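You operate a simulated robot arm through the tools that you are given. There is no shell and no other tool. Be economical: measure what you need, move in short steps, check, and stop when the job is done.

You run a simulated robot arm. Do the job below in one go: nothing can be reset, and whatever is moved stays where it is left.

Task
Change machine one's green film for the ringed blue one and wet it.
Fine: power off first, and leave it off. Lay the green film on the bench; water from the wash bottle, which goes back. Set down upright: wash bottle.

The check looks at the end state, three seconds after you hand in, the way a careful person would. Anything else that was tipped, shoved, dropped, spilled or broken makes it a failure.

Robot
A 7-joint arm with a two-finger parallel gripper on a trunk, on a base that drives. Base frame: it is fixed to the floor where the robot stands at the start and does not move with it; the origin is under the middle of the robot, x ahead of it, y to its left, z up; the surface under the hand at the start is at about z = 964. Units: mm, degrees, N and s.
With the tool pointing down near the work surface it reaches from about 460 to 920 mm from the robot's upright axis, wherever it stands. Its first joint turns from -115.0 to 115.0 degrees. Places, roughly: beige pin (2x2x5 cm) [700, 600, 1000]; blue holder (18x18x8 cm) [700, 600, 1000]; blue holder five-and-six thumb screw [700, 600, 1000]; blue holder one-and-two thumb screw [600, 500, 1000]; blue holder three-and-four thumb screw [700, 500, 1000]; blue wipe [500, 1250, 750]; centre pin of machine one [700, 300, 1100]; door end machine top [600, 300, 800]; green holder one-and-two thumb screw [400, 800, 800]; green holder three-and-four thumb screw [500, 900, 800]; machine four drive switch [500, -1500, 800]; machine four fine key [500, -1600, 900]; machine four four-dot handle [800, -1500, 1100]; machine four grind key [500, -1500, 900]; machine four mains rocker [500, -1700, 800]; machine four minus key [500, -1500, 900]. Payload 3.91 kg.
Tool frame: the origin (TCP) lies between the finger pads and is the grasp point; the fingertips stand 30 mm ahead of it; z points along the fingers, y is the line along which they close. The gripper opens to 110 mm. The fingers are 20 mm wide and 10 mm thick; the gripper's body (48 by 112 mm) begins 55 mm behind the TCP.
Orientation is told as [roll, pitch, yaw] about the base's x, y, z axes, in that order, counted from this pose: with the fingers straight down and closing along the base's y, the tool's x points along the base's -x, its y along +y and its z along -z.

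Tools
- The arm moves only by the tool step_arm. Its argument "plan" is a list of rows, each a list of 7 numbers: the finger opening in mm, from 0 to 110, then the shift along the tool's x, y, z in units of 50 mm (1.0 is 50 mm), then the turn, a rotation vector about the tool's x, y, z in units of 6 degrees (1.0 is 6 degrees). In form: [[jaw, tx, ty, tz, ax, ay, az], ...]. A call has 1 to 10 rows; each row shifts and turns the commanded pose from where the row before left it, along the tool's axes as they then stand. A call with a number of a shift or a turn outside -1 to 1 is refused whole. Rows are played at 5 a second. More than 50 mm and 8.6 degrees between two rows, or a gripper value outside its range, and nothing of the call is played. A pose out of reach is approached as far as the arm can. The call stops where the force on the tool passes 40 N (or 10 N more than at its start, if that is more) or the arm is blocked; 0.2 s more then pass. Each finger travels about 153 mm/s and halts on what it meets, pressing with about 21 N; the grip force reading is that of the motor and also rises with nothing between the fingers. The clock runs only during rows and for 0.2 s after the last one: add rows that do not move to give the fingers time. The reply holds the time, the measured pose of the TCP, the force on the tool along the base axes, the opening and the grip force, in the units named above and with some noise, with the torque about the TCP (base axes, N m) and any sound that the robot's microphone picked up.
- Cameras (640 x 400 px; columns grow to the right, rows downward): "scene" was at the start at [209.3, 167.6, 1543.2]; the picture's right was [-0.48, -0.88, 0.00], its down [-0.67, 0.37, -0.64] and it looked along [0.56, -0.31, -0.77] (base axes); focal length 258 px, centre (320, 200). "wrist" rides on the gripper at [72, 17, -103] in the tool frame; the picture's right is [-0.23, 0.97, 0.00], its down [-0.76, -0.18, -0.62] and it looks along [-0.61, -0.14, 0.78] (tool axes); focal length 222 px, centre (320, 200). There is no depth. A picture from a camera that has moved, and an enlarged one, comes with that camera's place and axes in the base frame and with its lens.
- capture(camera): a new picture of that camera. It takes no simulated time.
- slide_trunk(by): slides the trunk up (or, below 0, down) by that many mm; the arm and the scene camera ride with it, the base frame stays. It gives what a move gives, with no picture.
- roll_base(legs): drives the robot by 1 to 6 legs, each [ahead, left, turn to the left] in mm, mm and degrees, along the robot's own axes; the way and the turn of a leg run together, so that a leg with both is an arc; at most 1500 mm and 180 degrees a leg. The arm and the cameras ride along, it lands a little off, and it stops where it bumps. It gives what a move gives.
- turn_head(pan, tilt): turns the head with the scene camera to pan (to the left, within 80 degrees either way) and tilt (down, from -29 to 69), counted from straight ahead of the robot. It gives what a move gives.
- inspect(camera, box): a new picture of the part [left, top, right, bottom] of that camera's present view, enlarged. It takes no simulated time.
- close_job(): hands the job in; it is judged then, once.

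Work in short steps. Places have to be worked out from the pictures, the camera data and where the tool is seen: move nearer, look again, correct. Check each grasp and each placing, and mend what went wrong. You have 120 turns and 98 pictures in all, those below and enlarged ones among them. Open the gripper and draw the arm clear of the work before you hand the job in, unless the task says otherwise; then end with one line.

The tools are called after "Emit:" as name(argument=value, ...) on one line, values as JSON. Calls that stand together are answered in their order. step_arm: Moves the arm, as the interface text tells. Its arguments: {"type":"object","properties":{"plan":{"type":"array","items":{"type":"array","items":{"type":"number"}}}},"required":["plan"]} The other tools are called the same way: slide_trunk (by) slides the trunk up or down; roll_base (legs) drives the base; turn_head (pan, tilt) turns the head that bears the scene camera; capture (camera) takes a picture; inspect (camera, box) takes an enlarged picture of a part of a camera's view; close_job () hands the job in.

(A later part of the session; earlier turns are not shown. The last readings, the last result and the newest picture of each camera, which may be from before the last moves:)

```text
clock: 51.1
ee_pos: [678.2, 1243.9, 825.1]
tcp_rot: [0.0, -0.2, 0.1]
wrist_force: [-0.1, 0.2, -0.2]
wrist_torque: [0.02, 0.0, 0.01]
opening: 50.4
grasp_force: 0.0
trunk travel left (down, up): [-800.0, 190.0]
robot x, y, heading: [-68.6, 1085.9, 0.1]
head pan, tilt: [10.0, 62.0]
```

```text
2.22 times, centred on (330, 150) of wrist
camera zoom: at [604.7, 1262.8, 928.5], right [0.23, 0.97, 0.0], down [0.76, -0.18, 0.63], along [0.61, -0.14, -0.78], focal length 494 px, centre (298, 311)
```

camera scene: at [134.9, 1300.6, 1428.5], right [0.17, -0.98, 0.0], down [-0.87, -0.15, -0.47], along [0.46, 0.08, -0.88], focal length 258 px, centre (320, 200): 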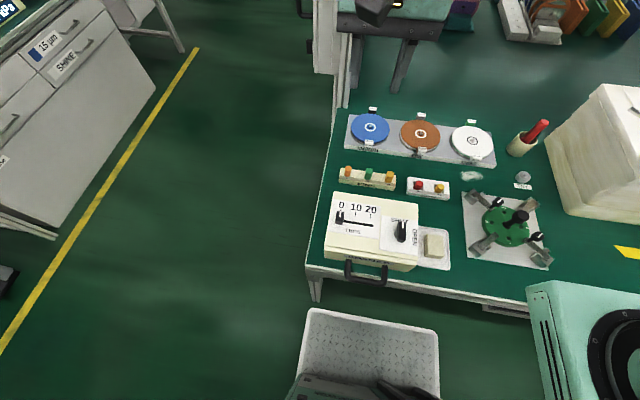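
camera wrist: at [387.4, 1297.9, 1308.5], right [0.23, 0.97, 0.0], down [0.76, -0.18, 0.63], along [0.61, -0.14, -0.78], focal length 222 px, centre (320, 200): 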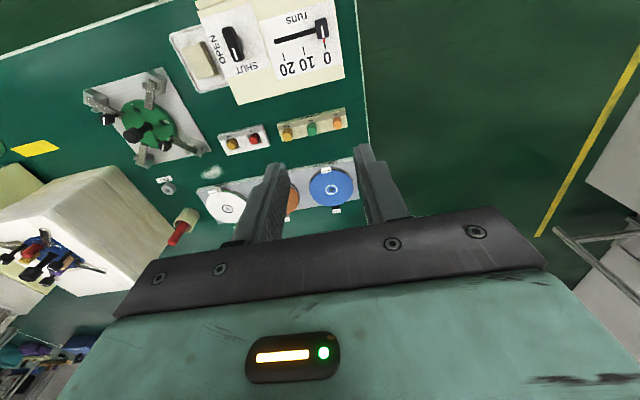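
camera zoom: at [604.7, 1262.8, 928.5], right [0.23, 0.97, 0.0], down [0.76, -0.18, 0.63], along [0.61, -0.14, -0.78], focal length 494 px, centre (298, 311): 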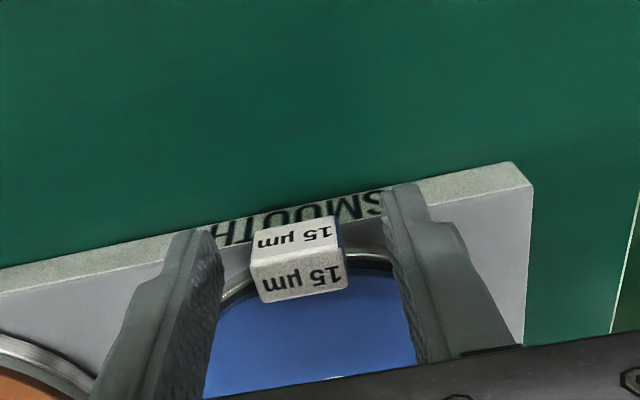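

The geometry matches the earlier grip. I close on the tab.

Emit:
step_arm(plan=[[15, 0, 0, 0, 0, 0, 0], [15, 0, 0, 0, 0, 0, 0], [15, 0, 0, 0, 0, 0, 0], [15, 0, 0, 0, 0, 0, 0]])

```text
clock: 52.1
ee_pos: [676.9, 1245.1, 824.3]
tcp_rot: [0.0, -0.2, 0.0]
wrist_force: [0.6, 0.9, 0.0]
wrist_torque: [0.01, 0.0, 0.02]
opening: 25.0
grasp_force: 20.7
trunk travel left (down, up): [-800.0, 190.0]
robot x, y, heading: [-71.9, 1083.1, -0.1]
head pan, tilt: [10.0, 62.0]
```

Gripped at 25 mm with no side load. I lift.

Emit:
step_arm(plan=[[15, 0, 0, -0.1, 0, 0, 0], [15, 0, 0, -0.3, 0, 0, 0], [15, 0, 0, -0.6, 0, 0, 0], [15, 0, 0, -1, 0, 0, 0], [15, 0, 0, -1, 0, 0, 0], [15, 0, 0, -1, 0, 0, 0], [15, 0, 0, -1, 0, 0, 0], [15, 0, 0, 0, 0, 0, 0]])

Emit:
capture(camera="wrist")

```text
clock: 53.9
ee_pos: [676.0, 1246.9, 1074.4]
tcp_rot: [0.0, -0.1, 0.0]
wrist_force: [-1.0, 1.3, -0.9]
wrist_torque: [0.01, 0.02, -0.01]
opening: 25.1
grasp_force: 20.9
trunk travel left (down, up): [-800.0, 190.0]
robot x, y, heading: [-69.3, 1087.0, 0.1]
head pan, tilt: [10.0, 62.0]
```

```text
59 pictures are left
camera wrist: at [602.6, 1264.1, 1178.4], right [0.23, 0.97, 0.0], down [0.76, -0.18, 0.63], along [0.61, -0.14, -0.78], focal length 222 px, centre (320, 200)
```

wrist: 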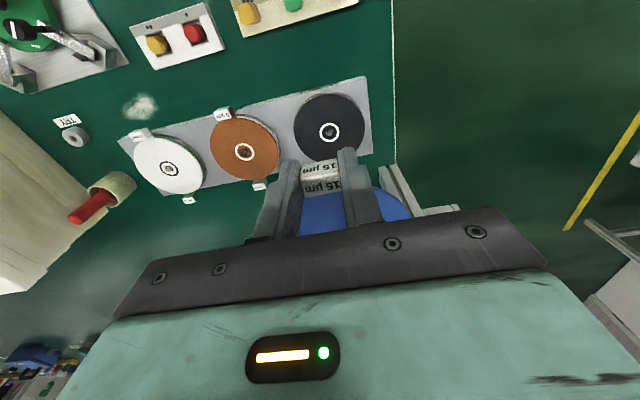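

The blue film is held and the black pad stays. I raise, back up and drive right to machine one.

Emit:
slide_trunk(by=185)

Emit:
roll_base(legs=[[-130, 0, 0], [0, -947, 0]])

Emit:
capture(camera="wrist")

Emit:
capture(camera="scene")

```text
clock: 56.0
ee_pos: [675.4, 1246.5, 1257.6]
tcp_rot: [0.0, -0.2, 0.0]
wrist_force: [-0.1, -0.2, -0.3]
wrist_torque: [0.01, 0.03, 0.01]
opening: 25.3
grasp_force: 20.9
trunk travel left (down, up): [-985.0, 5.0]
robot x, y, heading: [-68.7, 1086.6, 0.3]
head pan, tilt: [10.0, 62.0]
```

```text
clock: 61.8
ee_pos: [544.5, 298.3, 1259.0]
tcp_rot: [0.1, -0.2, 0.1]
wrist_force: [0.3, 0.8, 0.3]
wrist_torque: [-0.03, 0.0, 0.01]
opening: 25.2
grasp_force: 21.8
trunk travel left (down, up): [-985.0, 5.0]
robot x, y, heading: [-197.5, 133.7, -0.0]
head pan, tilt: [10.0, 62.0]
```

```text
58 pictures are left
camera wrist: at [472.7, 316.7, 1363.0], right [0.23, 0.97, 0.0], down [0.76, -0.18, 0.63], along [0.61, -0.14, -0.78], focal length 222 px, centre (320, 200)
```

wrist: 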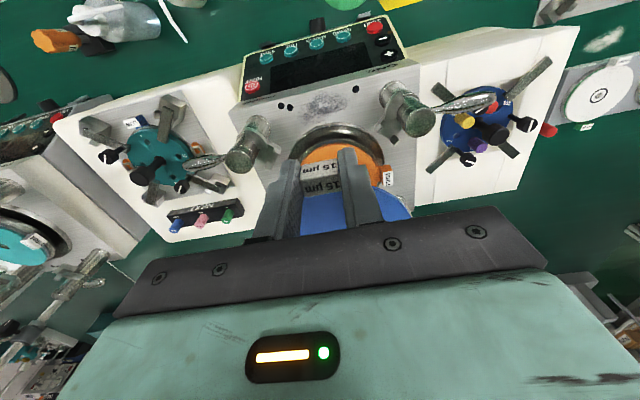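

```text
57 pictures are left
camera scene: at [5.1, 353.2, 1613.5], right [0.17, -0.98, 0.0], down [-0.87, -0.15, -0.47], along [0.46, 0.08, -0.88], focal length 258 px, centre (320, 200)
```

scene: 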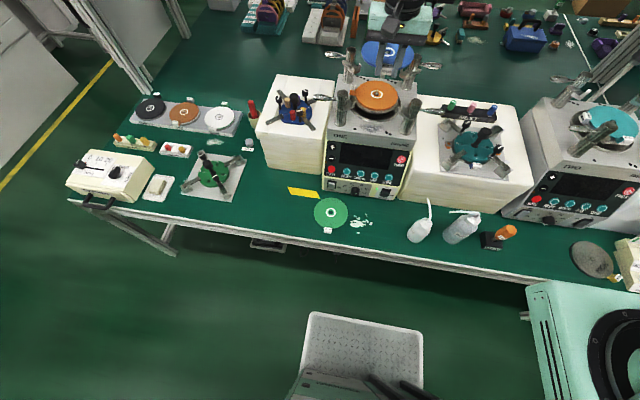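

I measure the pin on machine one with an enlarged scene view.

Emit:
inspect(camera="scene", box=[330, 30, 430, 130])

```text
4.00 times, centred on (380, 80) of scene
camera zoom: at [5.1, 353.2, 1613.5], right [0.17, -0.98, 0.0], down [-0.87, -0.15, -0.47], along [0.46, 0.08, -0.88], focal length 1033 px, centre (80, 680)
```

zoom: 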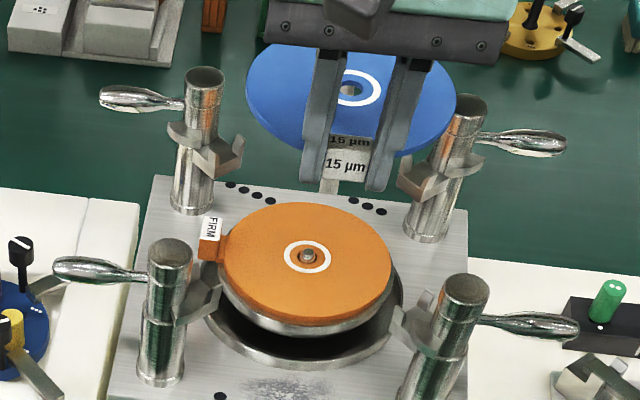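

I compare the blue film's seat in the fingers with the same crop as the green one.

Emit:
inspect(camera="wrist", box=[220, 100, 440, 240])

```text
2.86 times, centred on (330, 170) of wrist
camera zoom: at [472.7, 316.7, 1363.0], right [0.23, 0.97, 0.0], down [0.76, -0.18, 0.63], along [0.61, -0.14, -0.78], focal length 635 px, centre (291, 286)
```

zoom: 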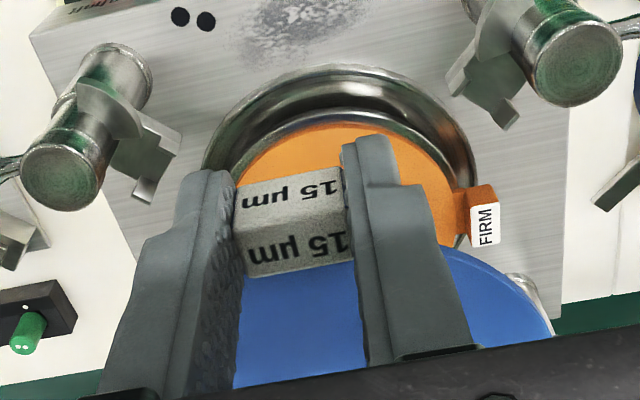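

The seat in the fingers is identical to the green film's, so the release pose is TCP ≈ [587, 298, 1106]. I move over it and lower to just above the pin.

Emit:
step_arm(plan=[[15, -0.84, 0, 0, 0, 0, 0], [15, 0, 0, 0.8, 0, 0, 0], [15, 0, 0, 0.8, 0, 0, 0], [15, 0, 0, 0.7, 0, 0, 0], [15, 0, 0, 0, 0, 0, 0]])

Emit:
step_arm(plan=[[15, 0, 0, 0, 0, 0, 0]])

Emit:
inspect(camera="scene", box=[330, 30, 430, 130])

```text
clock: 63.0
ee_pos: [588.6, 298.8, 1142.2]
tcp_rot: [0.0, -0.1, 0.0]
wrist_force: [-0.2, -1.0, -0.5]
wrist_torque: [0.02, 0.03, -0.02]
opening: 25.1
grasp_force: 21.4
trunk travel left (down, up): [-985.0, 5.0]
robot x, y, heading: [-199.5, 132.3, -0.0]
head pan, tilt: [10.0, 62.0]
```

```text
clock: 63.4
ee_pos: [587.8, 298.7, 1143.6]
tcp_rot: [-0.1, -0.1, 0.1]
wrist_force: [-0.1, -0.5, 0.4]
wrist_torque: [-0.01, 0.02, 0.0]
opening: 24.8
grasp_force: 20.9
trunk travel left (down, up): [-985.0, 5.0]
robot x, y, heading: [-199.9, 136.9, -0.1]
head pan, tilt: [10.0, 62.0]
```

```text
4.00 times, centred on (380, 80) of scene
camera zoom: at [5.1, 353.1, 1613.5], right [0.17, -0.98, 0.0], down [-0.87, -0.15, -0.47], along [0.46, 0.08, -0.88], focal length 1033 px, centre (80, 680)
```

zoom: 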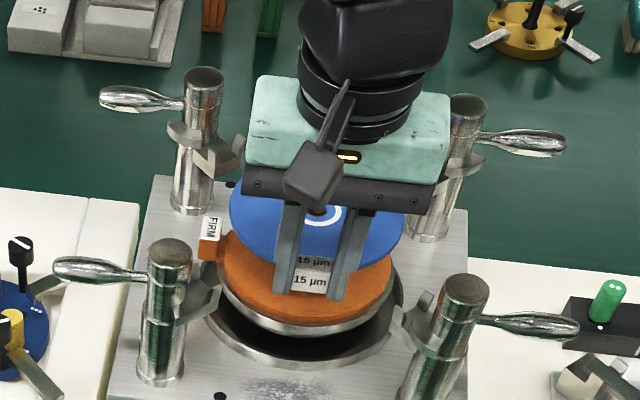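

Well aligned. I lower to a few millimetres above the seat, shifting 1 mm back.

Emit:
step_arm(plan=[[15, 0.02, -0.01, 0.3, 0, 0, 0], [15, 0, 0, 0.2, 0, 0, 0], [15, 0, 0, 0.08, 0, 0, 0], [15, 0, 0, 0, 0, 0, 0]])

Emit:
inspect(camera="scene", box=[330, 30, 430, 130])

```text
clock: 64.4
ee_pos: [584.9, 299.0, 1114.6]
tcp_rot: [0.0, -0.3, 0.0]
wrist_force: [-0.6, 0.6, -0.5]
wrist_torque: [0.0, 0.01, -0.04]
opening: 24.9
grasp_force: 20.7
trunk travel left (down, up): [-985.0, 5.0]
robot x, y, heading: [-199.0, 135.9, -0.2]
head pan, tilt: [10.0, 62.0]
```

```text
4.00 times, centred on (380, 80) of scene
camera zoom: at [5.1, 353.2, 1613.5], right [0.17, -0.98, 0.0], down [-0.87, -0.15, -0.47], along [0.46, 0.08, -0.88], focal length 1033 px, centre (80, 680)
```

zoom: 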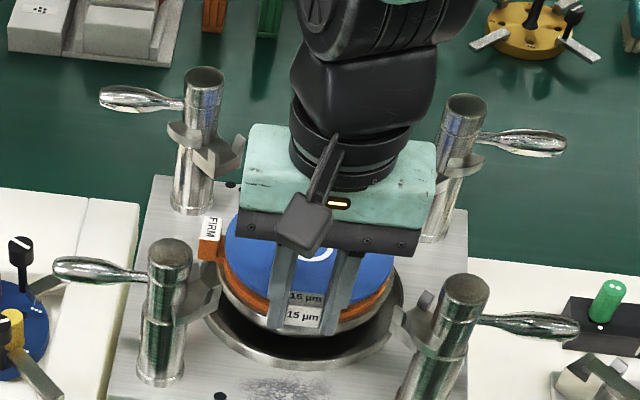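

I lower the last millimetres in small steps.

Emit:
step_arm(plan=[[15, -0.01, 0, 0.06, 0, 0, 0], [15, 0, 0, 0.05, 0, 0, 0], [15, 0, 0, 0.04, 0, 0, 0], [15, 0, 0, 0, 0, 0, 0]])

Emit:
inspect(camera="scene", box=[330, 30, 430, 130])

```text
clock: 65.4
ee_pos: [585.9, 299.2, 1105.5]
tcp_rot: [0.1, -0.2, 0.0]
wrist_force: [-0.5, -0.4, 2.1]
wrist_torque: [0.01, -0.17, -0.04]
opening: 25.0
grasp_force: 20.8
trunk travel left (down, up): [-985.0, 5.0]
robot x, y, heading: [-201.4, 137.4, -0.0]
head pan, tilt: [10.0, 62.0]
```

```text
4.00 times, centred on (380, 80) of scene
camera zoom: at [4.9, 353.1, 1613.5], right [0.17, -0.98, 0.0], down [-0.87, -0.15, -0.47], along [0.46, 0.08, -0.88], focal length 1033 px, centre (80, 680)
```

zoom: 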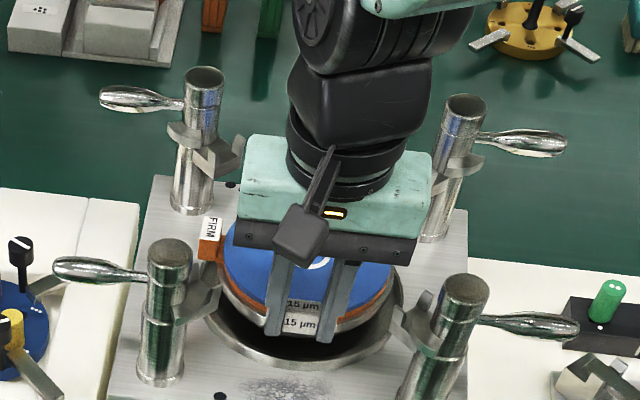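

A light contact at the seat height, acting at the film's centre. I press 1 mm more and read again.

Emit:
step_arm(plan=[[15, 0, 0, 0.02, 0, 0, 0], [15, 0, 0, 0, 0, 0, 0], [15, 0, 0, 0, 0, 0, 0]])

```text
clock: 66.2
ee_pos: [586.2, 298.2, 1106.9]
tcp_rot: [0.0, -0.4, 0.0]
wrist_force: [-1.1, -0.4, 8.6]
wrist_torque: [-0.03, -0.3, -0.01]
opening: 25.1
grasp_force: 21.2
trunk travel left (down, up): [-985.0, 5.0]
robot x, y, heading: [-203.1, 135.5, 0.0]
head pan, tilt: [10.0, 62.0]
```

Solid contact at the green film's height. I release and rise to check.

Emit:
step_arm(plan=[[35, 0, 0, 0, 0, 0, 0], [50, 0, 0, 0, 0, 0, 0], [50, 0, 0, 0, 0, 0, 0], [50, 0, 0, -0.4, 0, 0, 0], [50, 0, 0, -0.8, 0, 0, 0], [50, 0, 0, -1, 0, 0, 0], [50, 0.4, 0, -0.8, 0, 0, 0], [50, 0.8, 0, 0, 0, 0, 0], [50, 0, 0, 0, 0, 0, 0]])

Emit:
inspect(camera="wrist", box=[260, 110, 420, 220])

Emit:
inspect(camera="scene", box=[330, 30, 430, 130])

```text
clock: 68.2
ee_pos: [525.7, 299.1, 1257.2]
tcp_rot: [0.1, -0.2, 0.0]
wrist_force: [-0.6, 0.4, 0.9]
wrist_torque: [-0.02, 0.03, 0.01]
opening: 49.8
grasp_force: 0.0
trunk travel left (down, up): [-985.0, 5.0]
robot x, y, heading: [-201.4, 135.8, 0.1]
head pan, tilt: [10.0, 62.0]
```

```text
3.64 times, centred on (340, 165) of wrist
camera zoom: at [454.0, 316.5, 1361.2], right [0.23, 0.97, 0.0], down [0.76, -0.18, 0.63], along [0.61, -0.14, -0.78], focal length 808 px, centre (247, 327)
```

zoom: 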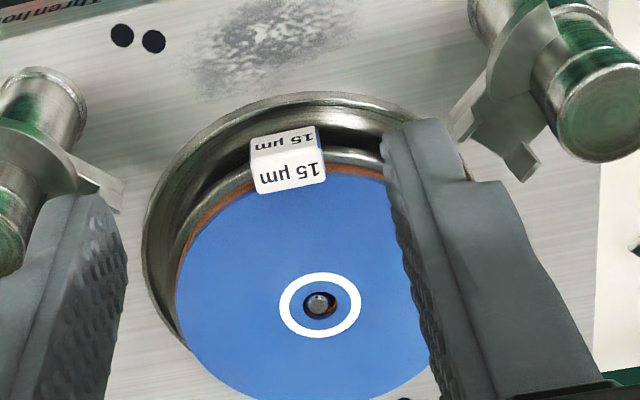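

```text
4.00 times, centred on (380, 80) of scene
camera zoom: at [4.7, 353.1, 1613.6], right [0.17, -0.98, 0.0], down [-0.87, -0.15, -0.47], along [0.46, 0.08, -0.88], focal length 1033 px, centre (80, 680)
```

zoom: 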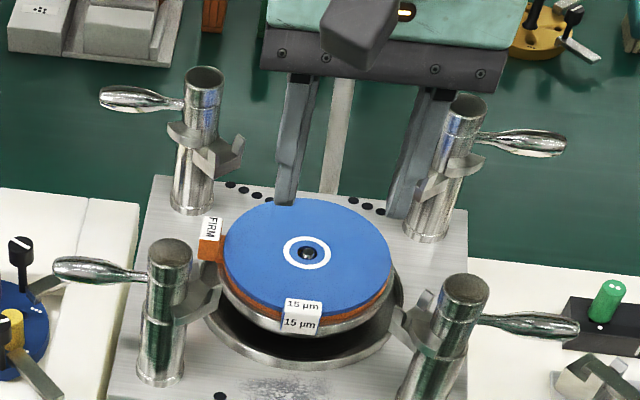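

The blue film is seated flat with the pin through it. Next the WATER bottle: I back up, face it and turn the tool level for a side grasp.

Emit:
roll_base(legs=[[-150, 0, 0], [0, -175, 0]])

Emit:
step_arm(plan=[[110, 0, -0.8, 0, 0, 0, 0], [110, 0, -0.8, 0, 0, 0, 0], [110, 0, -0.8, 0, 0, 0, 0], [110, 0, -0.8, 0, 0, 0, 0], [110, 0, 0, 0, 0, -1, 0], [110, 0, 0, 0, 0, -1, 0], [110, 0, 0, 0, 0, -1, 0], [110, 0, 0, 0, 0, -1, 0], [110, 0, 0, 0, 0, -1, 0]])

Emit:
step_arm(plan=[[110, 0, 0, 0, 0, -1, 0], [110, 0, 0, 0, 0, -1, 0], [110, 0, 0, 0, 0, -1, 0], [110, 0, 0, 0, 0, -1, 0], [110, 0, 0, 0, 0, -1, 0], [110, 0, 0, 0, 0, -1, 0], [110, 0, 0, 0, 0, -1, 0], [110, 0, 0, 0, 0, -1, 0], [110, 0, 0, 0, 0, -1, 0], [110, 0, 0, 0, 0, -1, 0]])

Emit:
capture(camera="scene")

```text
clock: 70.6
ee_pos: [376.9, 125.4, 1257.5]
tcp_rot: [-0.1, -0.3, 0.1]
wrist_force: [-0.3, 0.4, 0.0]
wrist_torque: [-0.01, -0.01, -0.01]
opening: 50.1
grasp_force: 0.1
trunk travel left (down, up): [-985.0, 5.0]
robot x, y, heading: [-351.6, -36.7, -0.0]
head pan, tilt: [10.0, 62.0]
```

```text
clock: 72.6
ee_pos: [377.7, -35.9, 1257.3]
tcp_rot: [-0.1, -30.3, 0.3]
wrist_force: [0.5, -0.3, -0.2]
wrist_torque: [0.0, 0.01, 0.0]
opening: 109.8
grasp_force: 0.1
trunk travel left (down, up): [-985.0, 5.0]
robot x, y, heading: [-352.4, -36.5, -0.2]
head pan, tilt: [10.0, 62.0]
```

```text
clock: 74.8
ee_pos: [376.1, -36.2, 1257.3]
tcp_rot: [-178.2, -89.7, 178.0]
wrist_force: [-0.3, 0.7, -0.1]
wrist_torque: [0.0, 0.03, 0.0]
opening: 110.3
grasp_force: 0.1
trunk travel left (down, up): [-985.0, 5.0]
robot x, y, heading: [-348.0, -36.0, -0.1]
head pan, tilt: [10.0, 62.0]
```

```text
49 pictures are left
camera scene: at [-145.1, 178.6, 1613.6], right [0.17, -0.98, 0.0], down [-0.87, -0.15, -0.47], along [0.46, 0.08, -0.88], focal length 258 px, centre (320, 200)
```

scene: 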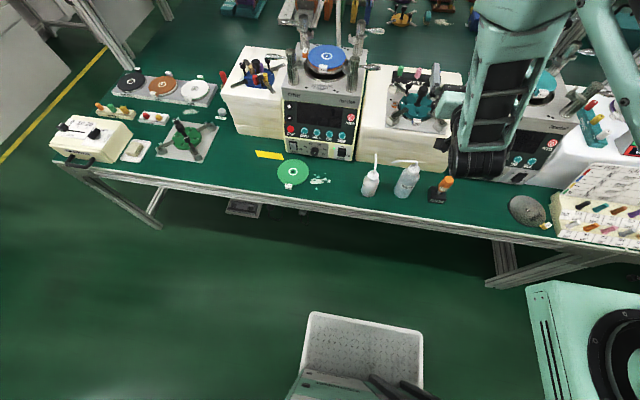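

Tool is level. I measure the bottle with an enlarged view.

Emit:
inspect(camera="scene", box=[340, 140, 460, 215])

```text
5.33 times, centred on (400, 178) of scene
camera zoom: at [-145.1, 178.6, 1613.6], right [0.17, -0.98, 0.0], down [-0.87, -0.15, -0.47], along [0.46, 0.08, -0.88], focal length 1378 px, centre (-107, 320)
```

zoom: 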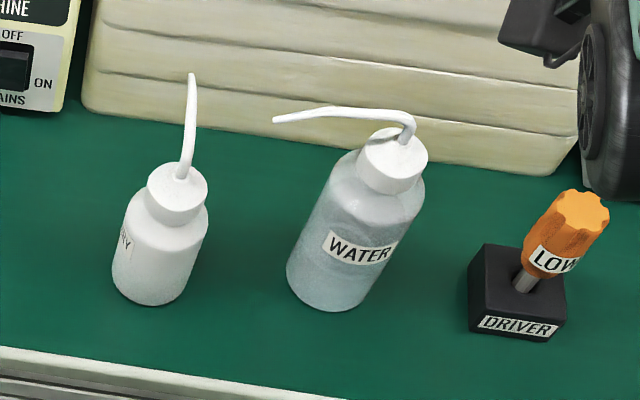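

The WATER bottle stands at about [386, -41], ~60 mm in diameter, 759–932 high; its spout points to +y with the tip at [385, 37, 935]. I tilt the tool to 20° below level (keeps the wrist camera off the bench), back up and lower.

Emit:
roll_base(legs=[[-95, 0, 0]])

Emit:
step_arm(plan=[[100, 0, 0, 0, 0, 1, 0], [100, 0, 0, 0, 0, 1, 0], [100, 0, 0, 0, 0, 1, 0], [100, 0, 0, 0, 0, 0.33, 0], [100, 0, 0, 0, 0, 0, 0]])

Emit:
slide_trunk(by=-425)

Emit:
capture(camera="wrist")

Emit:
capture(camera="scene")

```text
clock: 76.0
ee_pos: [283.2, -34.9, 1255.6]
tcp_rot: [-175.7, -89.8, 175.7]
wrist_force: [-0.1, 0.1, 0.1]
wrist_torque: [0.02, 0.0, 0.0]
opening: 109.9
grasp_force: 0.0
trunk travel left (down, up): [-985.0, 5.0]
robot x, y, heading: [-442.4, -39.9, -0.1]
head pan, tilt: [10.0, 62.0]
```

```text
clock: 77.2
ee_pos: [282.0, -35.8, 1257.8]
tcp_rot: [-0.1, -70.1, 0.0]
wrist_force: [-0.2, -0.2, -0.1]
wrist_torque: [0.0, -0.03, 0.01]
opening: 100.1
grasp_force: 0.0
trunk travel left (down, up): [-985.0, 5.0]
robot x, y, heading: [-441.2, -37.4, -0.1]
head pan, tilt: [10.0, 62.0]
```

```text
refused: -425 is not a number from -400 to 400
```

```text
47 pictures are left
camera wrist: at [161.2, -18.0, 1224.7], right [0.08, 0.97, 0.21], down [-0.33, -0.18, 0.93], along [0.94, -0.14, 0.31], focal length 222 px, centre (320, 200)
```

wrist: 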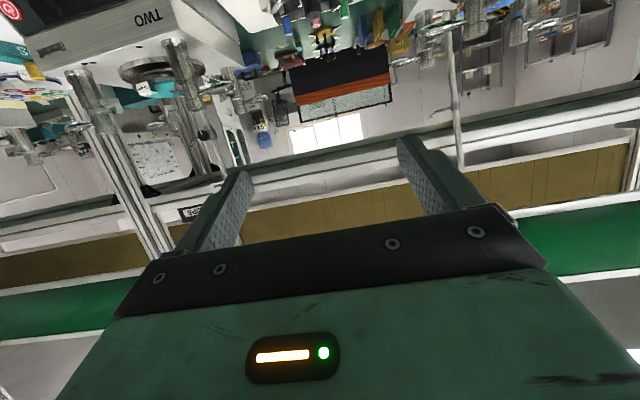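

```text
46 pictures are left
camera scene: at [-239.4, 178.7, 1613.5], right [0.17, -0.98, 0.0], down [-0.87, -0.15, -0.47], along [0.46, 0.08, -0.88], focal length 258 px, centre (320, 200)
```

scene: 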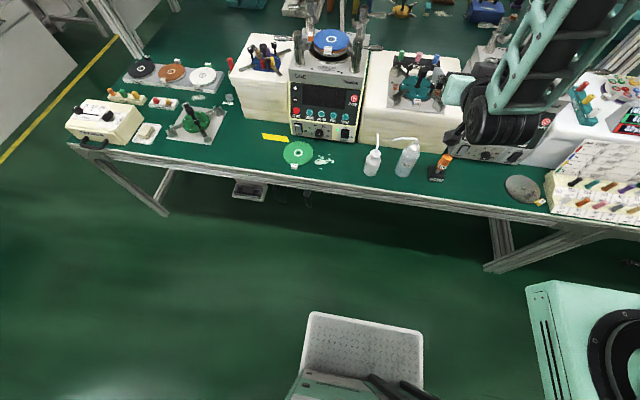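

The slide is limited to 400 mm; I do 400 and then check.

Emit:
slide_trunk(by=-400)

Emit:
capture(camera="wrist")

```text
clock: 81.0
ee_pos: [282.9, -34.8, 857.1]
tcp_rot: [-0.1, -70.2, 0.1]
wrist_force: [-0.9, 0.0, -0.4]
wrist_torque: [-0.05, -0.03, -0.02]
opening: 100.0
grasp_force: 0.0
trunk travel left (down, up): [-585.0, 405.0]
robot x, y, heading: [-443.6, -37.5, -0.0]
head pan, tilt: [10.0, 62.0]
```

```text
45 pictures are left
camera wrist: at [161.3, -18.0, 824.6], right [0.08, 0.97, 0.21], down [-0.33, -0.18, 0.93], along [0.94, -0.14, 0.31], focal length 222 px, centre (320, 200)
```

wrist: 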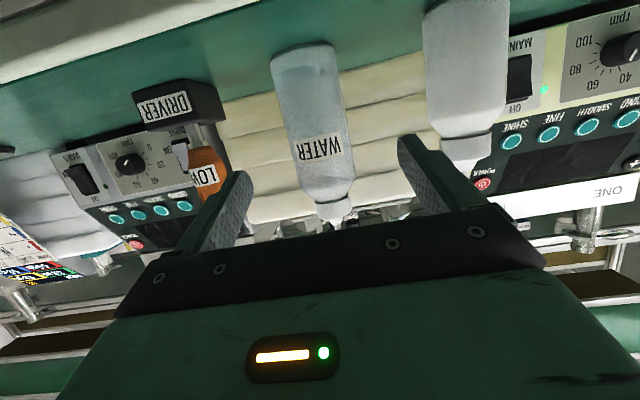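

The bottle axis is at y ≈ -40.5. I shift 5 mm right and advance 100 mm along the fingers around it.

Emit:
step_arm(plan=[[100, 0, -0.1, 0.5, 0, 0, 0], [100, 0, 0, 0.5, 0, 0, 0], [100, 0, 0, 0.5, 0, 0, 0], [100, 0, 0, 0.5, 0, 0, 0], [100, 0, 0, 0, 0, 0, 0]])

Emit:
capture(camera="wrist")

Emit:
capture(camera="scene")

```text
clock: 82.2
ee_pos: [376.3, -40.6, 822.5]
tcp_rot: [0.1, -70.2, 0.1]
wrist_force: [-0.3, -0.4, -1.0]
wrist_torque: [0.05, 0.01, 0.01]
opening: 100.0
grasp_force: 0.0
trunk travel left (down, up): [-585.0, 405.0]
robot x, y, heading: [-443.7, -33.5, -0.3]
head pan, tilt: [10.0, 62.0]
```

```text
44 pictures are left
camera wrist: at [255.7, -22.8, 790.5], right [0.08, 0.97, 0.21], down [-0.33, -0.18, 0.93], along [0.94, -0.14, 0.31], focal length 222 px, centre (320, 200)
```

wrist: 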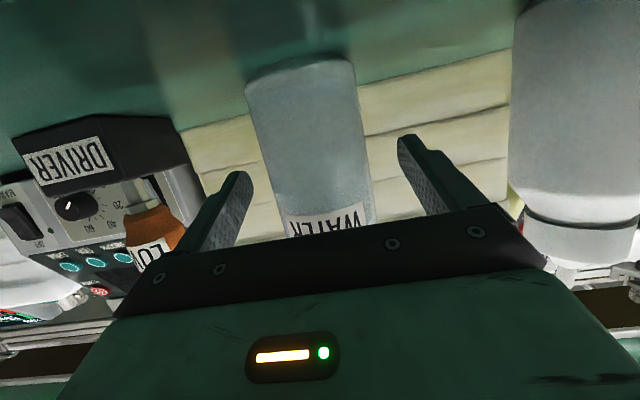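

```text
43 pictures are left
camera scene: at [-239.4, 178.7, 1213.5], right [0.17, -0.98, 0.0], down [-0.87, -0.15, -0.47], along [0.46, 0.08, -0.88], focal length 258 px, centre (320, 200)
```

scene: 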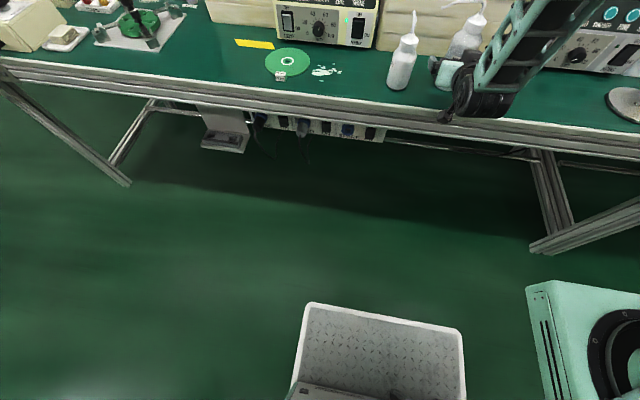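

The bottle is between the fingers. I close gently in stages to find its width without squeezing it.

Emit:
step_arm(plan=[[80, 0, 0, 0, 0, 0, 0], [70, 0, 0, 0, 0, 0, 0], [66, 0, 0, 0, 0, 0, 0], [64, 0, 0, 0, 0, 0, 0], [64, 0, 0, 0, 0, 0, 0]])

Emit:
step_arm(plan=[[62, 0, 0, 0, 0, 0, 0], [61, 0, 0, 0, 0, 0, 0], [61, 0, 0, 0, 0, 0, 0]])

```text
clock: 83.4
ee_pos: [376.2, -41.5, 823.7]
tcp_rot: [0.1, -70.2, 0.1]
wrist_force: [-0.5, -0.2, -0.4]
wrist_torque: [-0.02, -0.01, -0.04]
opening: 63.8
grasp_force: 0.2
trunk travel left (down, up): [-585.0, 405.0]
robot x, y, heading: [-445.5, -35.4, 0.0]
head pan, tilt: [10.0, 62.0]
```

```text
clock: 84.2
ee_pos: [376.4, -40.8, 822.4]
tcp_rot: [0.0, -70.2, 0.2]
wrist_force: [0.1, 0.0, -0.3]
wrist_torque: [0.02, 0.02, -0.01]
opening: 61.2
grasp_force: 0.1
trunk travel left (down, up): [-585.0, 405.0]
robot x, y, heading: [-446.6, -35.3, 0.1]
head pan, tilt: [10.0, 62.0]
```

Not yet touching; I continue 1 mm at a time.

Emit:
step_arm(plan=[[60, 0, 0, 0, 0, 0, 0], [59, 0, 0, 0, 0, 0, 0], [59, 0, 0, 0, 0, 0, 0]])

Emit:
step_arm(plan=[[58, 0, 0, 0, 0, 0, 0], [57, 0, 0, 0, 0, 0, 0], [57, 0, 0, 0, 0, 0, 0]])

```text
clock: 85.0
ee_pos: [376.8, -40.0, 823.0]
tcp_rot: [0.0, -70.1, 0.1]
wrist_force: [0.1, 1.3, 0.9]
wrist_torque: [0.04, 0.0, 0.04]
opening: 59.7
grasp_force: 0.6
trunk travel left (down, up): [-585.0, 405.0]
robot x, y, heading: [-446.5, -36.5, 0.1]
head pan, tilt: [10.0, 62.0]
```

```text
clock: 85.8
ee_pos: [376.5, -40.4, 823.1]
tcp_rot: [0.0, -70.2, 0.1]
wrist_force: [0.2, 1.1, 0.8]
wrist_torque: [0.05, -0.06, 0.05]
opening: 58.7
grasp_force: 21.1
trunk travel left (down, up): [-585.0, 405.0]
robot x, y, heading: [-445.2, -35.2, 0.0]
head pan, tilt: [10.0, 62.0]
```

The bottle is gripped at 58.7 mm, no sound of water. I check that nothing came out.

Emit:
inspect(camera="scene", box=[360, 0, 520, 120])

```text
3.33 times, centred on (440, 60) of scene
camera zoom: at [-239.4, 178.8, 1213.5], right [0.17, -0.98, 0.0], down [-0.87, -0.15, -0.47], along [0.46, 0.08, -0.88], focal length 861 px, centre (-80, 667)
```

zoom: 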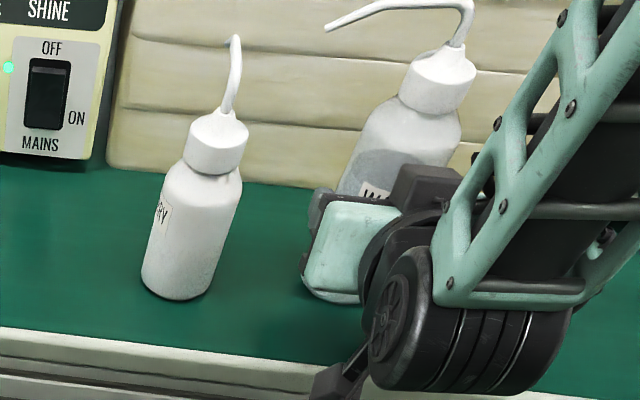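

No spill and the grip holds. I lift 20 mm with the arm and check that the bottle comes along upright.

Emit:
step_arm(plan=[[57, -0.19, 0, -0.068, 0, 0, 0], [57, -0.19, 0, -0.068, 0, 0, 0], [57, 0, 0, 0, 0, 0, 0]])

Emit:
inspect(camera="scene", box=[360, 0, 520, 120])

```text
clock: 86.6
ee_pos: [377.2, -40.8, 841.9]
tcp_rot: [0.0, -70.1, 0.2]
wrist_force: [-0.5, 0.6, -3.5]
wrist_torque: [0.01, 0.03, -0.01]
opening: 59.0
grasp_force: 21.2
trunk travel left (down, up): [-585.0, 405.0]
robot x, y, heading: [-442.4, -35.2, 0.1]
head pan, tilt: [10.0, 62.0]
```

```text
3.33 times, centred on (440, 60) of scene
camera zoom: at [-239.2, 178.7, 1213.5], right [0.17, -0.98, 0.0], down [-0.87, -0.15, -0.47], along [0.46, 0.08, -0.88], focal length 861 px, centre (-80, 667)
```

zoom: 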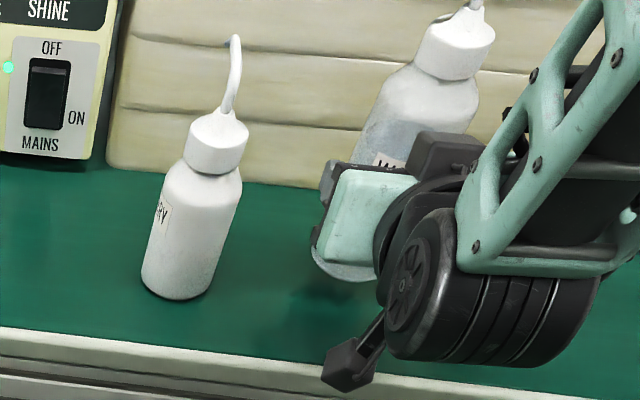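

The bottle (≈3.5 N) hangs upright in the grip. I raise it high and then drive over toward machine one.

Emit:
slide_trunk(by=400)

Emit:
step_arm(plan=[[57, -0.5, 0, -0.18, 0, 0, 0], [57, -0.6, 0, -0.22, 0, 0, 0], [57, 0, 0, 0, 0, 0, 0]])

Emit:
roll_base(legs=[[0, 230, 0], [200, 0, 0]])

Emit:
turn_head(pan=20, tilt=45)

Emit:
capture(camera="scene")

```text
clock: 90.4
ee_pos: [377.3, -40.7, 1243.1]
tcp_rot: [0.0, -70.3, 0.2]
wrist_force: [0.7, -0.1, -2.4]
wrist_torque: [-0.03, 0.02, -0.01]
opening: 58.8
grasp_force: 20.9
trunk travel left (down, up): [-985.0, 5.0]
robot x, y, heading: [-444.3, -40.0, 0.0]
head pan, tilt: [10.0, 62.0]
```

```text
clock: 91.2
ee_pos: [376.5, -40.3, 1301.7]
tcp_rot: [-0.1, -70.2, 0.1]
wrist_force: [0.3, 0.0, -3.5]
wrist_torque: [0.0, -0.01, -0.01]
opening: 58.9
grasp_force: 21.1
trunk travel left (down, up): [-985.0, 5.0]
robot x, y, heading: [-445.5, -33.7, -0.1]
head pan, tilt: [10.0, 62.0]
```

```text
clock: 94.2
ee_pos: [578.4, 191.2, 1301.7]
tcp_rot: [0.0, -70.2, 0.1]
wrist_force: [0.5, 0.3, -2.9]
wrist_torque: [-0.02, 0.03, 0.03]
opening: 58.9
grasp_force: 21.3
trunk travel left (down, up): [-985.0, 5.0]
robot x, y, heading: [-237.8, 195.5, 0.0]
head pan, tilt: [10.0, 62.0]
```

```text
clock: 95.0
ee_pos: [578.9, 191.3, 1301.2]
tcp_rot: [-0.1, -70.2, 0.0]
wrist_force: [-0.5, 0.9, -2.6]
wrist_torque: [-0.02, 0.03, 0.01]
opening: 58.9
grasp_force: 20.7
trunk travel left (down, up): [-985.0, 5.0]
robot x, y, heading: [-245.7, 196.8, -0.2]
head pan, tilt: [20.0, 45.0]
```

```text
40 pictures are left
camera scene: at [-24.7, 427.1, 1635.2], right [0.34, -0.94, 0.0], down [-0.67, -0.24, -0.71], along [0.66, 0.24, -0.71], focal length 258 px, centre (320, 200)
```

scene: 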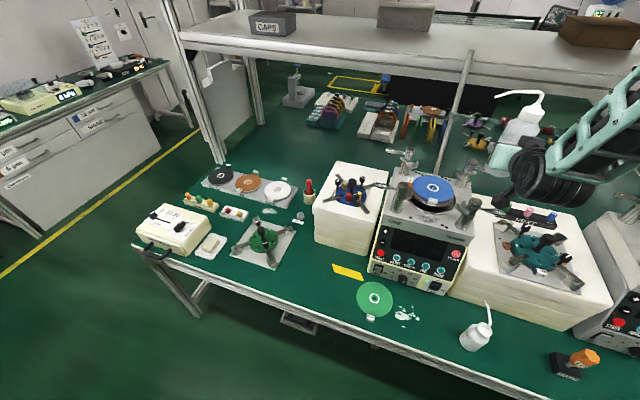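

Shelf is far behind. I bring the spout tip over the film's centre (TCP ≈ [655, 220, 1301]).

Emit:
roll_base(legs=[[77, 28, 0]])

Emit:
inspect(camera="scene", box=[360, 60, 640, 240])

Emit:
capture(camera="wrist")

```text
clock: 96.0
ee_pos: [654.8, 219.5, 1301.2]
tcp_rot: [0.1, -70.2, 0.1]
wrist_force: [-0.8, -0.6, -2.5]
wrist_torque: [-0.04, 0.03, 0.0]
opening: 59.1
grasp_force: 20.8
trunk travel left (down, up): [-985.0, 5.0]
robot x, y, heading: [-163.7, 221.3, -0.3]
head pan, tilt: [20.0, 45.0]
```

```text
2.22 times, centred on (500, 150) of scene
camera zoom: at [51.9, 454.9, 1635.3], right [0.34, -0.94, 0.0], down [-0.66, -0.24, -0.71], along [0.66, 0.24, -0.71], focal length 574 px, centre (-80, 311)
```

zoom: 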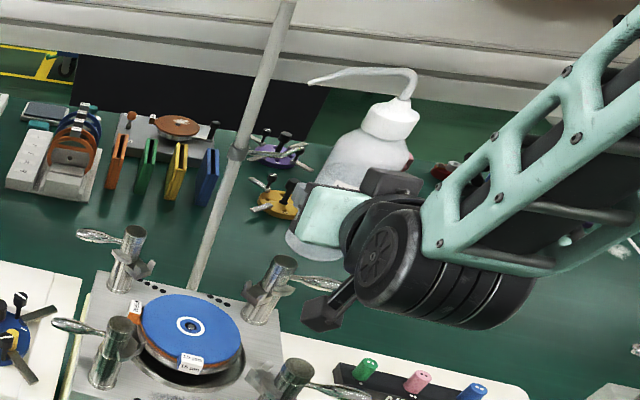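

```text
38 pictures are left
camera wrist: at [533.7, 237.3, 1269.2], right [0.08, 0.97, 0.21], down [-0.33, -0.18, 0.93], along [0.94, -0.14, 0.31], focal length 222 px, centre (320, 200)
```

wrist: 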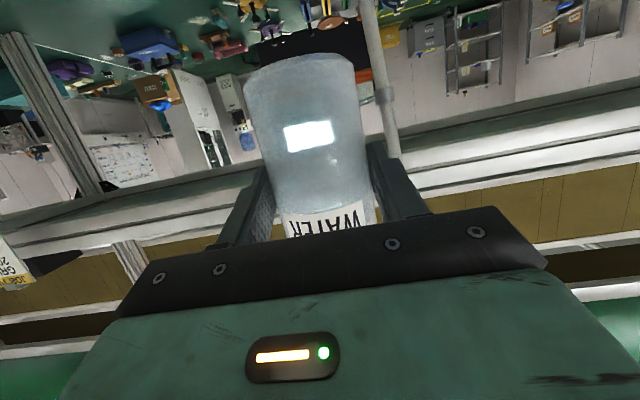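

The tip lies over the film's centre ([662, 297]). I tilt the bottle toward +y by 30°, keeping the tip there.

Emit:
step_arm(plan=[[57, 0, -0.226, 0, 0.342, 0, -0.94], [57, 0.02, -0.204, 0.007, 0.342, 0, -0.94], [57, 0.036, -0.18, 0.013, 0.342, 0, -0.94], [57, 0.047, -0.154, 0.017, 0.342, 0, -0.94], [57, 0.051, -0.122, 0.019, 0.342, 0, -0.94], [57, 0, 0, 0, 0, 0, 0]])

Emit:
inspect(camera="scene", box=[360, 60, 640, 240])

```text
clock: 97.4
ee_pos: [654.5, 173.5, 1301.6]
tcp_rot: [-59.7, -54.5, 54.3]
wrist_force: [0.5, 0.3, -2.6]
wrist_torque: [-0.04, 0.02, 0.0]
opening: 58.9
grasp_force: 20.6
trunk travel left (down, up): [-985.0, 5.0]
robot x, y, heading: [-168.6, 221.7, 0.1]
head pan, tilt: [20.0, 45.0]
```

```text
2.22 times, centred on (500, 150) of scene
camera zoom: at [52.3, 455.1, 1635.2], right [0.34, -0.94, 0.0], down [-0.66, -0.24, -0.71], along [0.66, 0.24, -0.71], focal length 574 px, centre (-80, 311)
```

zoom: 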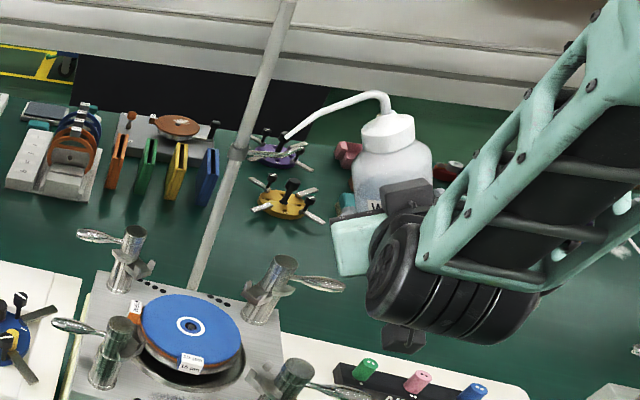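

Tip is where predicted. I tilt another 30° while sinking 25 mm, listening for water.

Emit:
step_arm(plan=[[57, 0.132, -0.044, 0.048, 0.342, 0, -0.94], [57, 0.12, -0.006, 0.044, 0.342, 0, -0.94], [57, 0.102, 0.028, 0.037, 0.342, 0, -0.94], [57, 0.078, 0.06, 0.028, 0.342, 0, -0.94], [57, 0.048, 0.086, 0.017, 0.342, 0, -0.94], [57, 0, 0, 0, 0, 0, 0]])

Emit:
inspect(camera="scene", box=[360, 60, 640, 240])

```text
clock: 98.8
ee_pos: [654.8, 161.1, 1275.4]
tcp_rot: [-79.2, -28.0, 67.3]
wrist_force: [-0.4, 0.1, -1.7]
wrist_torque: [0.01, 0.03, 0.01]
opening: 58.8
grasp_force: 20.9
trunk travel left (down, up): [-985.0, 5.0]
robot x, y, heading: [-164.2, 221.2, 0.1]
head pan, tilt: [20.0, 45.0]
```

```text
2.22 times, centred on (500, 150) of scene
camera zoom: at [52.3, 455.1, 1635.2], right [0.34, -0.94, 0.0], down [-0.66, -0.24, -0.71], along [0.66, 0.24, -0.71], focal length 574 px, centre (-80, 311)
```

zoom: 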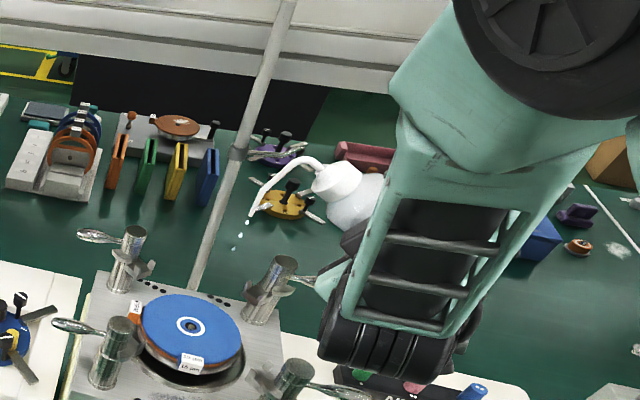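

Water drips from the tip toward the film. I hold still for about a second and look.

Emit:
step_arm(plan=[[57, 0, 0, 0, 0, 0, 0], [57, 0, 0, 0, 0, 0, 0], [57, 0, 0, 0, 0, 0, 0]])

Emit:
inspect(camera="scene", box=[380, 120, 540, 240])

```text
clock: 99.6
ee_pos: [655.6, 162.3, 1276.0]
tcp_rot: [-79.0, -28.0, 67.4]
wrist_force: [-0.2, -0.1, -3.6]
wrist_torque: [-0.01, 0.07, 0.01]
opening: 58.9
grasp_force: 20.8
trunk travel left (down, up): [-985.0, 5.0]
robot x, y, heading: [-165.1, 223.9, -0.1]
head pan, tilt: [20.0, 45.0]
```

```text
3.33 times, centred on (460, 180) of scene
camera zoom: at [52.3, 455.0, 1635.2], right [0.34, -0.94, 0.0], down [-0.66, -0.24, -0.71], along [0.66, 0.24, -0.71], focal length 861 px, centre (-147, 267)
```

zoom: 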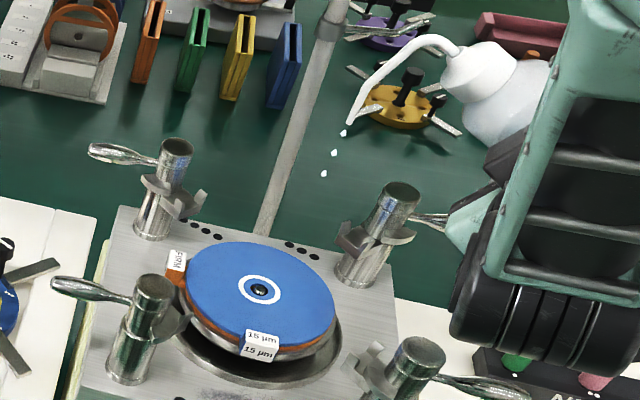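

Drops fall almost straight at the film's centre. I wait a bit longer and enlarge the film.

Emit:
step_arm(plan=[[57, 0, 0, 0, 0, 0, 0], [57, 0, 0, 0, 0, 0, 0], [57, 0, 0, 0, 0, 0, 0], [57, 0, 0, 0, 0, 0, 0], [57, 0, 0, 0, 0, 0, 0]])

Emit:
inspect(camera="scene", box=[410, 140, 500, 230])

```text
clock: 100.8
ee_pos: [655.3, 162.0, 1275.7]
tcp_rot: [-79.0, -28.0, 67.3]
wrist_force: [-0.2, 0.0, -3.4]
wrist_torque: [-0.06, 0.05, 0.02]
opening: 59.0
grasp_force: 20.8
trunk travel left (down, up): [-985.0, 5.0]
robot x, y, heading: [-166.9, 221.3, 0.1]
head pan, tilt: [20.0, 45.0]
```

```text
4.44 times, centred on (455, 185) of scene
camera zoom: at [52.3, 455.0, 1635.2], right [0.34, -0.94, 0.0], down [-0.66, -0.24, -0.71], along [0.66, 0.24, -0.71], focal length 1148 px, centre (-280, 267)
```

zoom: 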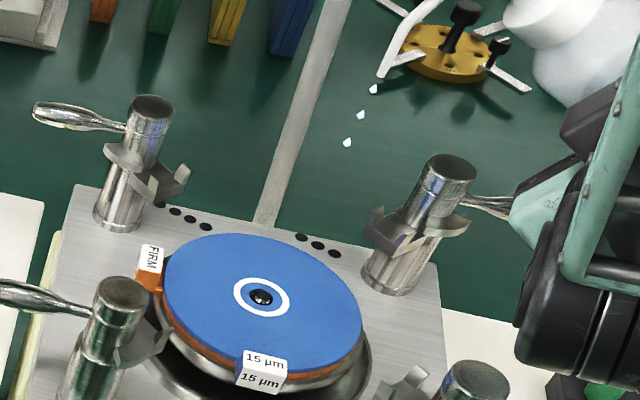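

The film does not look wet yet; the tip is still about 180 mm above it. I tilt further to 84°, which brings the tip lower and vertical while the hand stays above the post.

Emit:
step_arm(plan=[[57, 0.035, 0.14, 0.013, 0.342, 0, -0.94], [57, -0.003, 0.154, -0.001, 0.342, 0, -0.94], [57, -0.045, 0.162, -0.016, 0.342, 0, -0.94], [57, -0.086, 0.162, -0.032, 0.342, 0, -0.94], [57, 0, 0, 0, 0, 0, 0], [57, 0, 0, 0, 0, 0, 0]])

Emit:
inspect(camera="scene", box=[380, 100, 560, 240])

```text
clock: 102.2
ee_pos: [656.2, 178.7, 1247.9]
tcp_rot: [-88.1, -5.7, 70.0]
wrist_force: [0.8, 1.2, -3.3]
wrist_torque: [-0.03, 0.04, 0.01]
opening: 58.9
grasp_force: 20.5
trunk travel left (down, up): [-985.0, 5.0]
robot x, y, heading: [-163.6, 219.5, 0.2]
head pan, tilt: [20.0, 45.0]
```

```text
2.86 times, centred on (470, 170) of scene
camera zoom: at [52.3, 455.1, 1635.2], right [0.34, -0.94, 0.0], down [-0.66, -0.24, -0.71], along [0.66, 0.24, -0.71], focal length 738 px, centre (-109, 286)
```

zoom: 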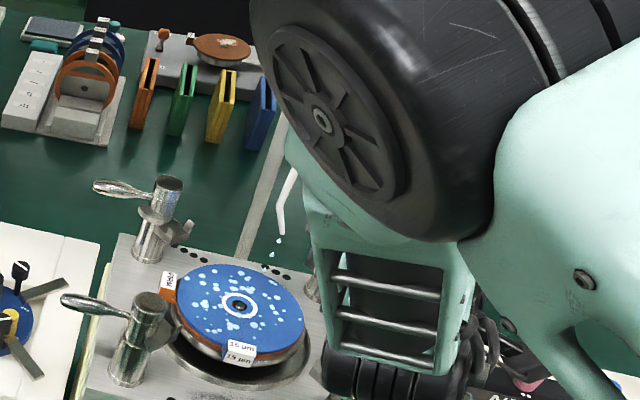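

Water droplets now cover the blue film. I bring the bottle back upright along the same path at once, keeping the tip over the film.

Emit:
step_arm(plan=[[57, 0.1, -0.172, 0.036, -0.342, 0, 0.94], [57, 0.057, -0.176, 0.021, -0.342, 0, 0.94], [57, 0.013, -0.172, 0.005, -0.342, 0, 0.94], [57, -0.029, -0.162, -0.01, -0.342, 0, 0.94], [57, -0.048, -0.108, -0.018, -0.342, 0, 0.94], [57, -0.083, -0.084, -0.03, -0.342, 0, 0.94], [57, -0.099, -0.04, -0.036, -0.342, 0, 0.94], [57, -0.106, 0.006, -0.039, -0.342, 0, 0.94], [57, -0.09, 0.064, -0.033, -0.342, 0, 0.94]])

Emit:
step_arm(plan=[[57, -0.063, 0.116, -0.023, -0.342, 0, 0.94], [57, -0.062, 0.148, -0.023, -0.342, 0, 0.94], [57, -0.053, 0.175, -0.019, -0.342, 0, 0.94], [57, -0.04, 0.202, -0.015, -0.342, 0, 0.94], [57, -0.022, 0.224, -0.008, -0.342, 0, 0.94], [57, 0, 0, 0, 0, 0, 0]])

Emit:
inspect(camera="scene", box=[380, 60, 640, 240])

```text
clock: 104.2
ee_pos: [655.2, 173.5, 1301.7]
tcp_rot: [-59.6, -54.6, 54.1]
wrist_force: [0.1, -0.3, -3.7]
wrist_torque: [-0.02, 0.04, 0.01]
opening: 59.0
grasp_force: 20.8
trunk travel left (down, up): [-985.0, 5.0]
robot x, y, heading: [-168.1, 220.5, -0.1]
head pan, tilt: [20.0, 45.0]
```

```text
clock: 105.6
ee_pos: [655.6, 219.4, 1303.8]
tcp_rot: [0.2, -70.1, -0.1]
wrist_force: [-0.3, 0.4, -2.6]
wrist_torque: [-0.01, -0.01, -0.01]
opening: 59.1
grasp_force: 21.2
trunk travel left (down, up): [-985.0, 5.0]
robot x, y, heading: [-165.3, 223.6, 0.0]
head pan, tilt: [20.0, 45.0]
```

```text
2.22 times, centred on (510, 150) of scene
camera zoom: at [52.3, 455.0, 1635.2], right [0.34, -0.94, 0.0], down [-0.66, -0.24, -0.71], along [0.66, 0.24, -0.71], focal length 574 px, centre (-102, 311)
```

zoom: 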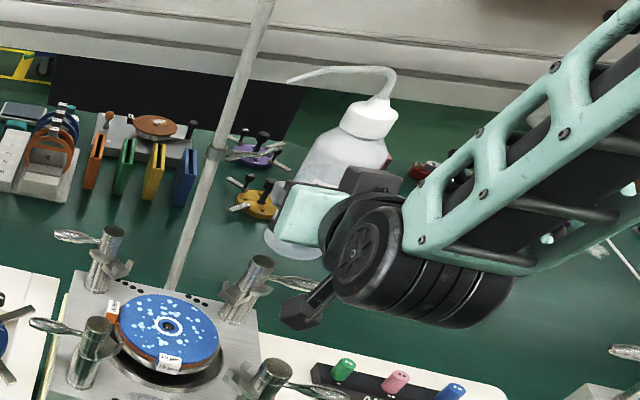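

The film is wet, the bottle upright and no longer dripping. I drive back to where the bottle stood.

Emit:
roll_base(legs=[[-278, 0, 0], [0, -260, 0]])

Emit:
step_arm(plan=[[57, 0, 0, 0, 0, 0, 0]])

```text
clock: 109.0
ee_pos: [375.5, -41.5, 1302.4]
tcp_rot: [-0.1, -70.0, 0.1]
wrist_force: [0.4, 1.3, -2.9]
wrist_torque: [-0.01, 0.03, -0.03]
opening: 58.8
grasp_force: 21.3
trunk travel left (down, up): [-985.0, 5.0]
robot x, y, heading: [-442.5, -37.4, 0.2]
head pan, tilt: [20.0, 45.0]
```

```text
clock: 109.4
ee_pos: [375.8, -41.9, 1303.1]
tcp_rot: [-0.1, -70.1, 0.2]
wrist_force: [-0.2, 0.8, -2.3]
wrist_torque: [0.01, 0.06, 0.01]
opening: 58.9
grasp_force: 20.9
trunk travel left (down, up): [-985.0, 5.0]
robot x, y, heading: [-439.5, -34.0, 0.2]
head pan, tilt: [20.0, 45.0]
```

Right above the old spot. I lower by the trunk and the arm to ~15 mm above the bench and look.

Emit:
slide_trunk(by=-400)

Emit:
step_arm(plan=[[57, 0.6, 0.02, 0.218, 0, 0, 0], [57, 0.6, 0, 0.218, 0, 0, 0], [57, 0, 0, 0, 0, 0, 0]])

Emit:
turn_head(pan=-10, tilt=40)

Emit:
capture(camera="scene")

```text
clock: 113.3
ee_pos: [377.3, -42.1, 902.3]
tcp_rot: [0.0, -70.2, 0.0]
wrist_force: [-0.8, -0.1, -3.2]
wrist_torque: [0.01, 0.03, 0.01]
opening: 59.2
grasp_force: 21.2
trunk travel left (down, up): [-585.0, 405.0]
robot x, y, heading: [-443.4, -36.5, -0.2]
head pan, tilt: [20.0, 45.0]
```

```text
clock: 114.1
ee_pos: [378.0, -41.4, 838.2]
tcp_rot: [0.1, -70.2, 0.0]
wrist_force: [-0.8, 0.6, -3.0]
wrist_torque: [-0.01, 0.02, 0.0]
opening: 58.8
grasp_force: 21.9
trunk travel left (down, up): [-585.0, 405.0]
robot x, y, heading: [-442.8, -38.2, 0.1]
head pan, tilt: [20.0, 45.0]
```

```text
clock: 115.0
ee_pos: [378.8, -41.4, 837.7]
tcp_rot: [0.0, -70.1, 0.2]
wrist_force: [0.0, -0.4, -2.0]
wrist_torque: [0.01, 0.01, -0.02]
opening: 58.7
grasp_force: 21.0
trunk travel left (down, up): [-585.0, 405.0]
robot x, y, heading: [-443.7, -34.4, 0.1]
head pan, tilt: [-10.0, 40.0]
```

```text
31 pictures are left
camera scene: at [-218.8, 151.3, 1242.5], right [-0.17, -0.98, 0.0], down [-0.63, 0.11, -0.77], along [0.75, -0.13, -0.64], focal length 258 px, centre (320, 200)
```

scene: 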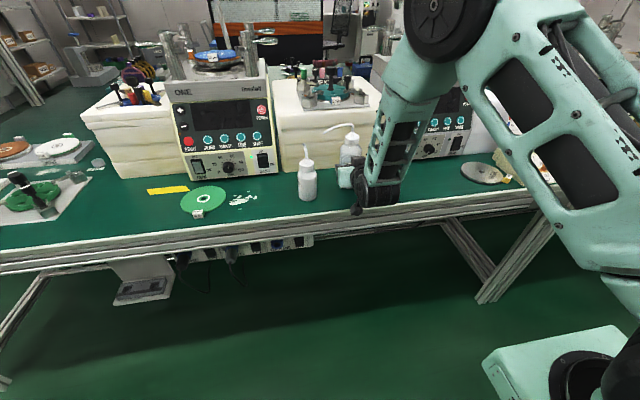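

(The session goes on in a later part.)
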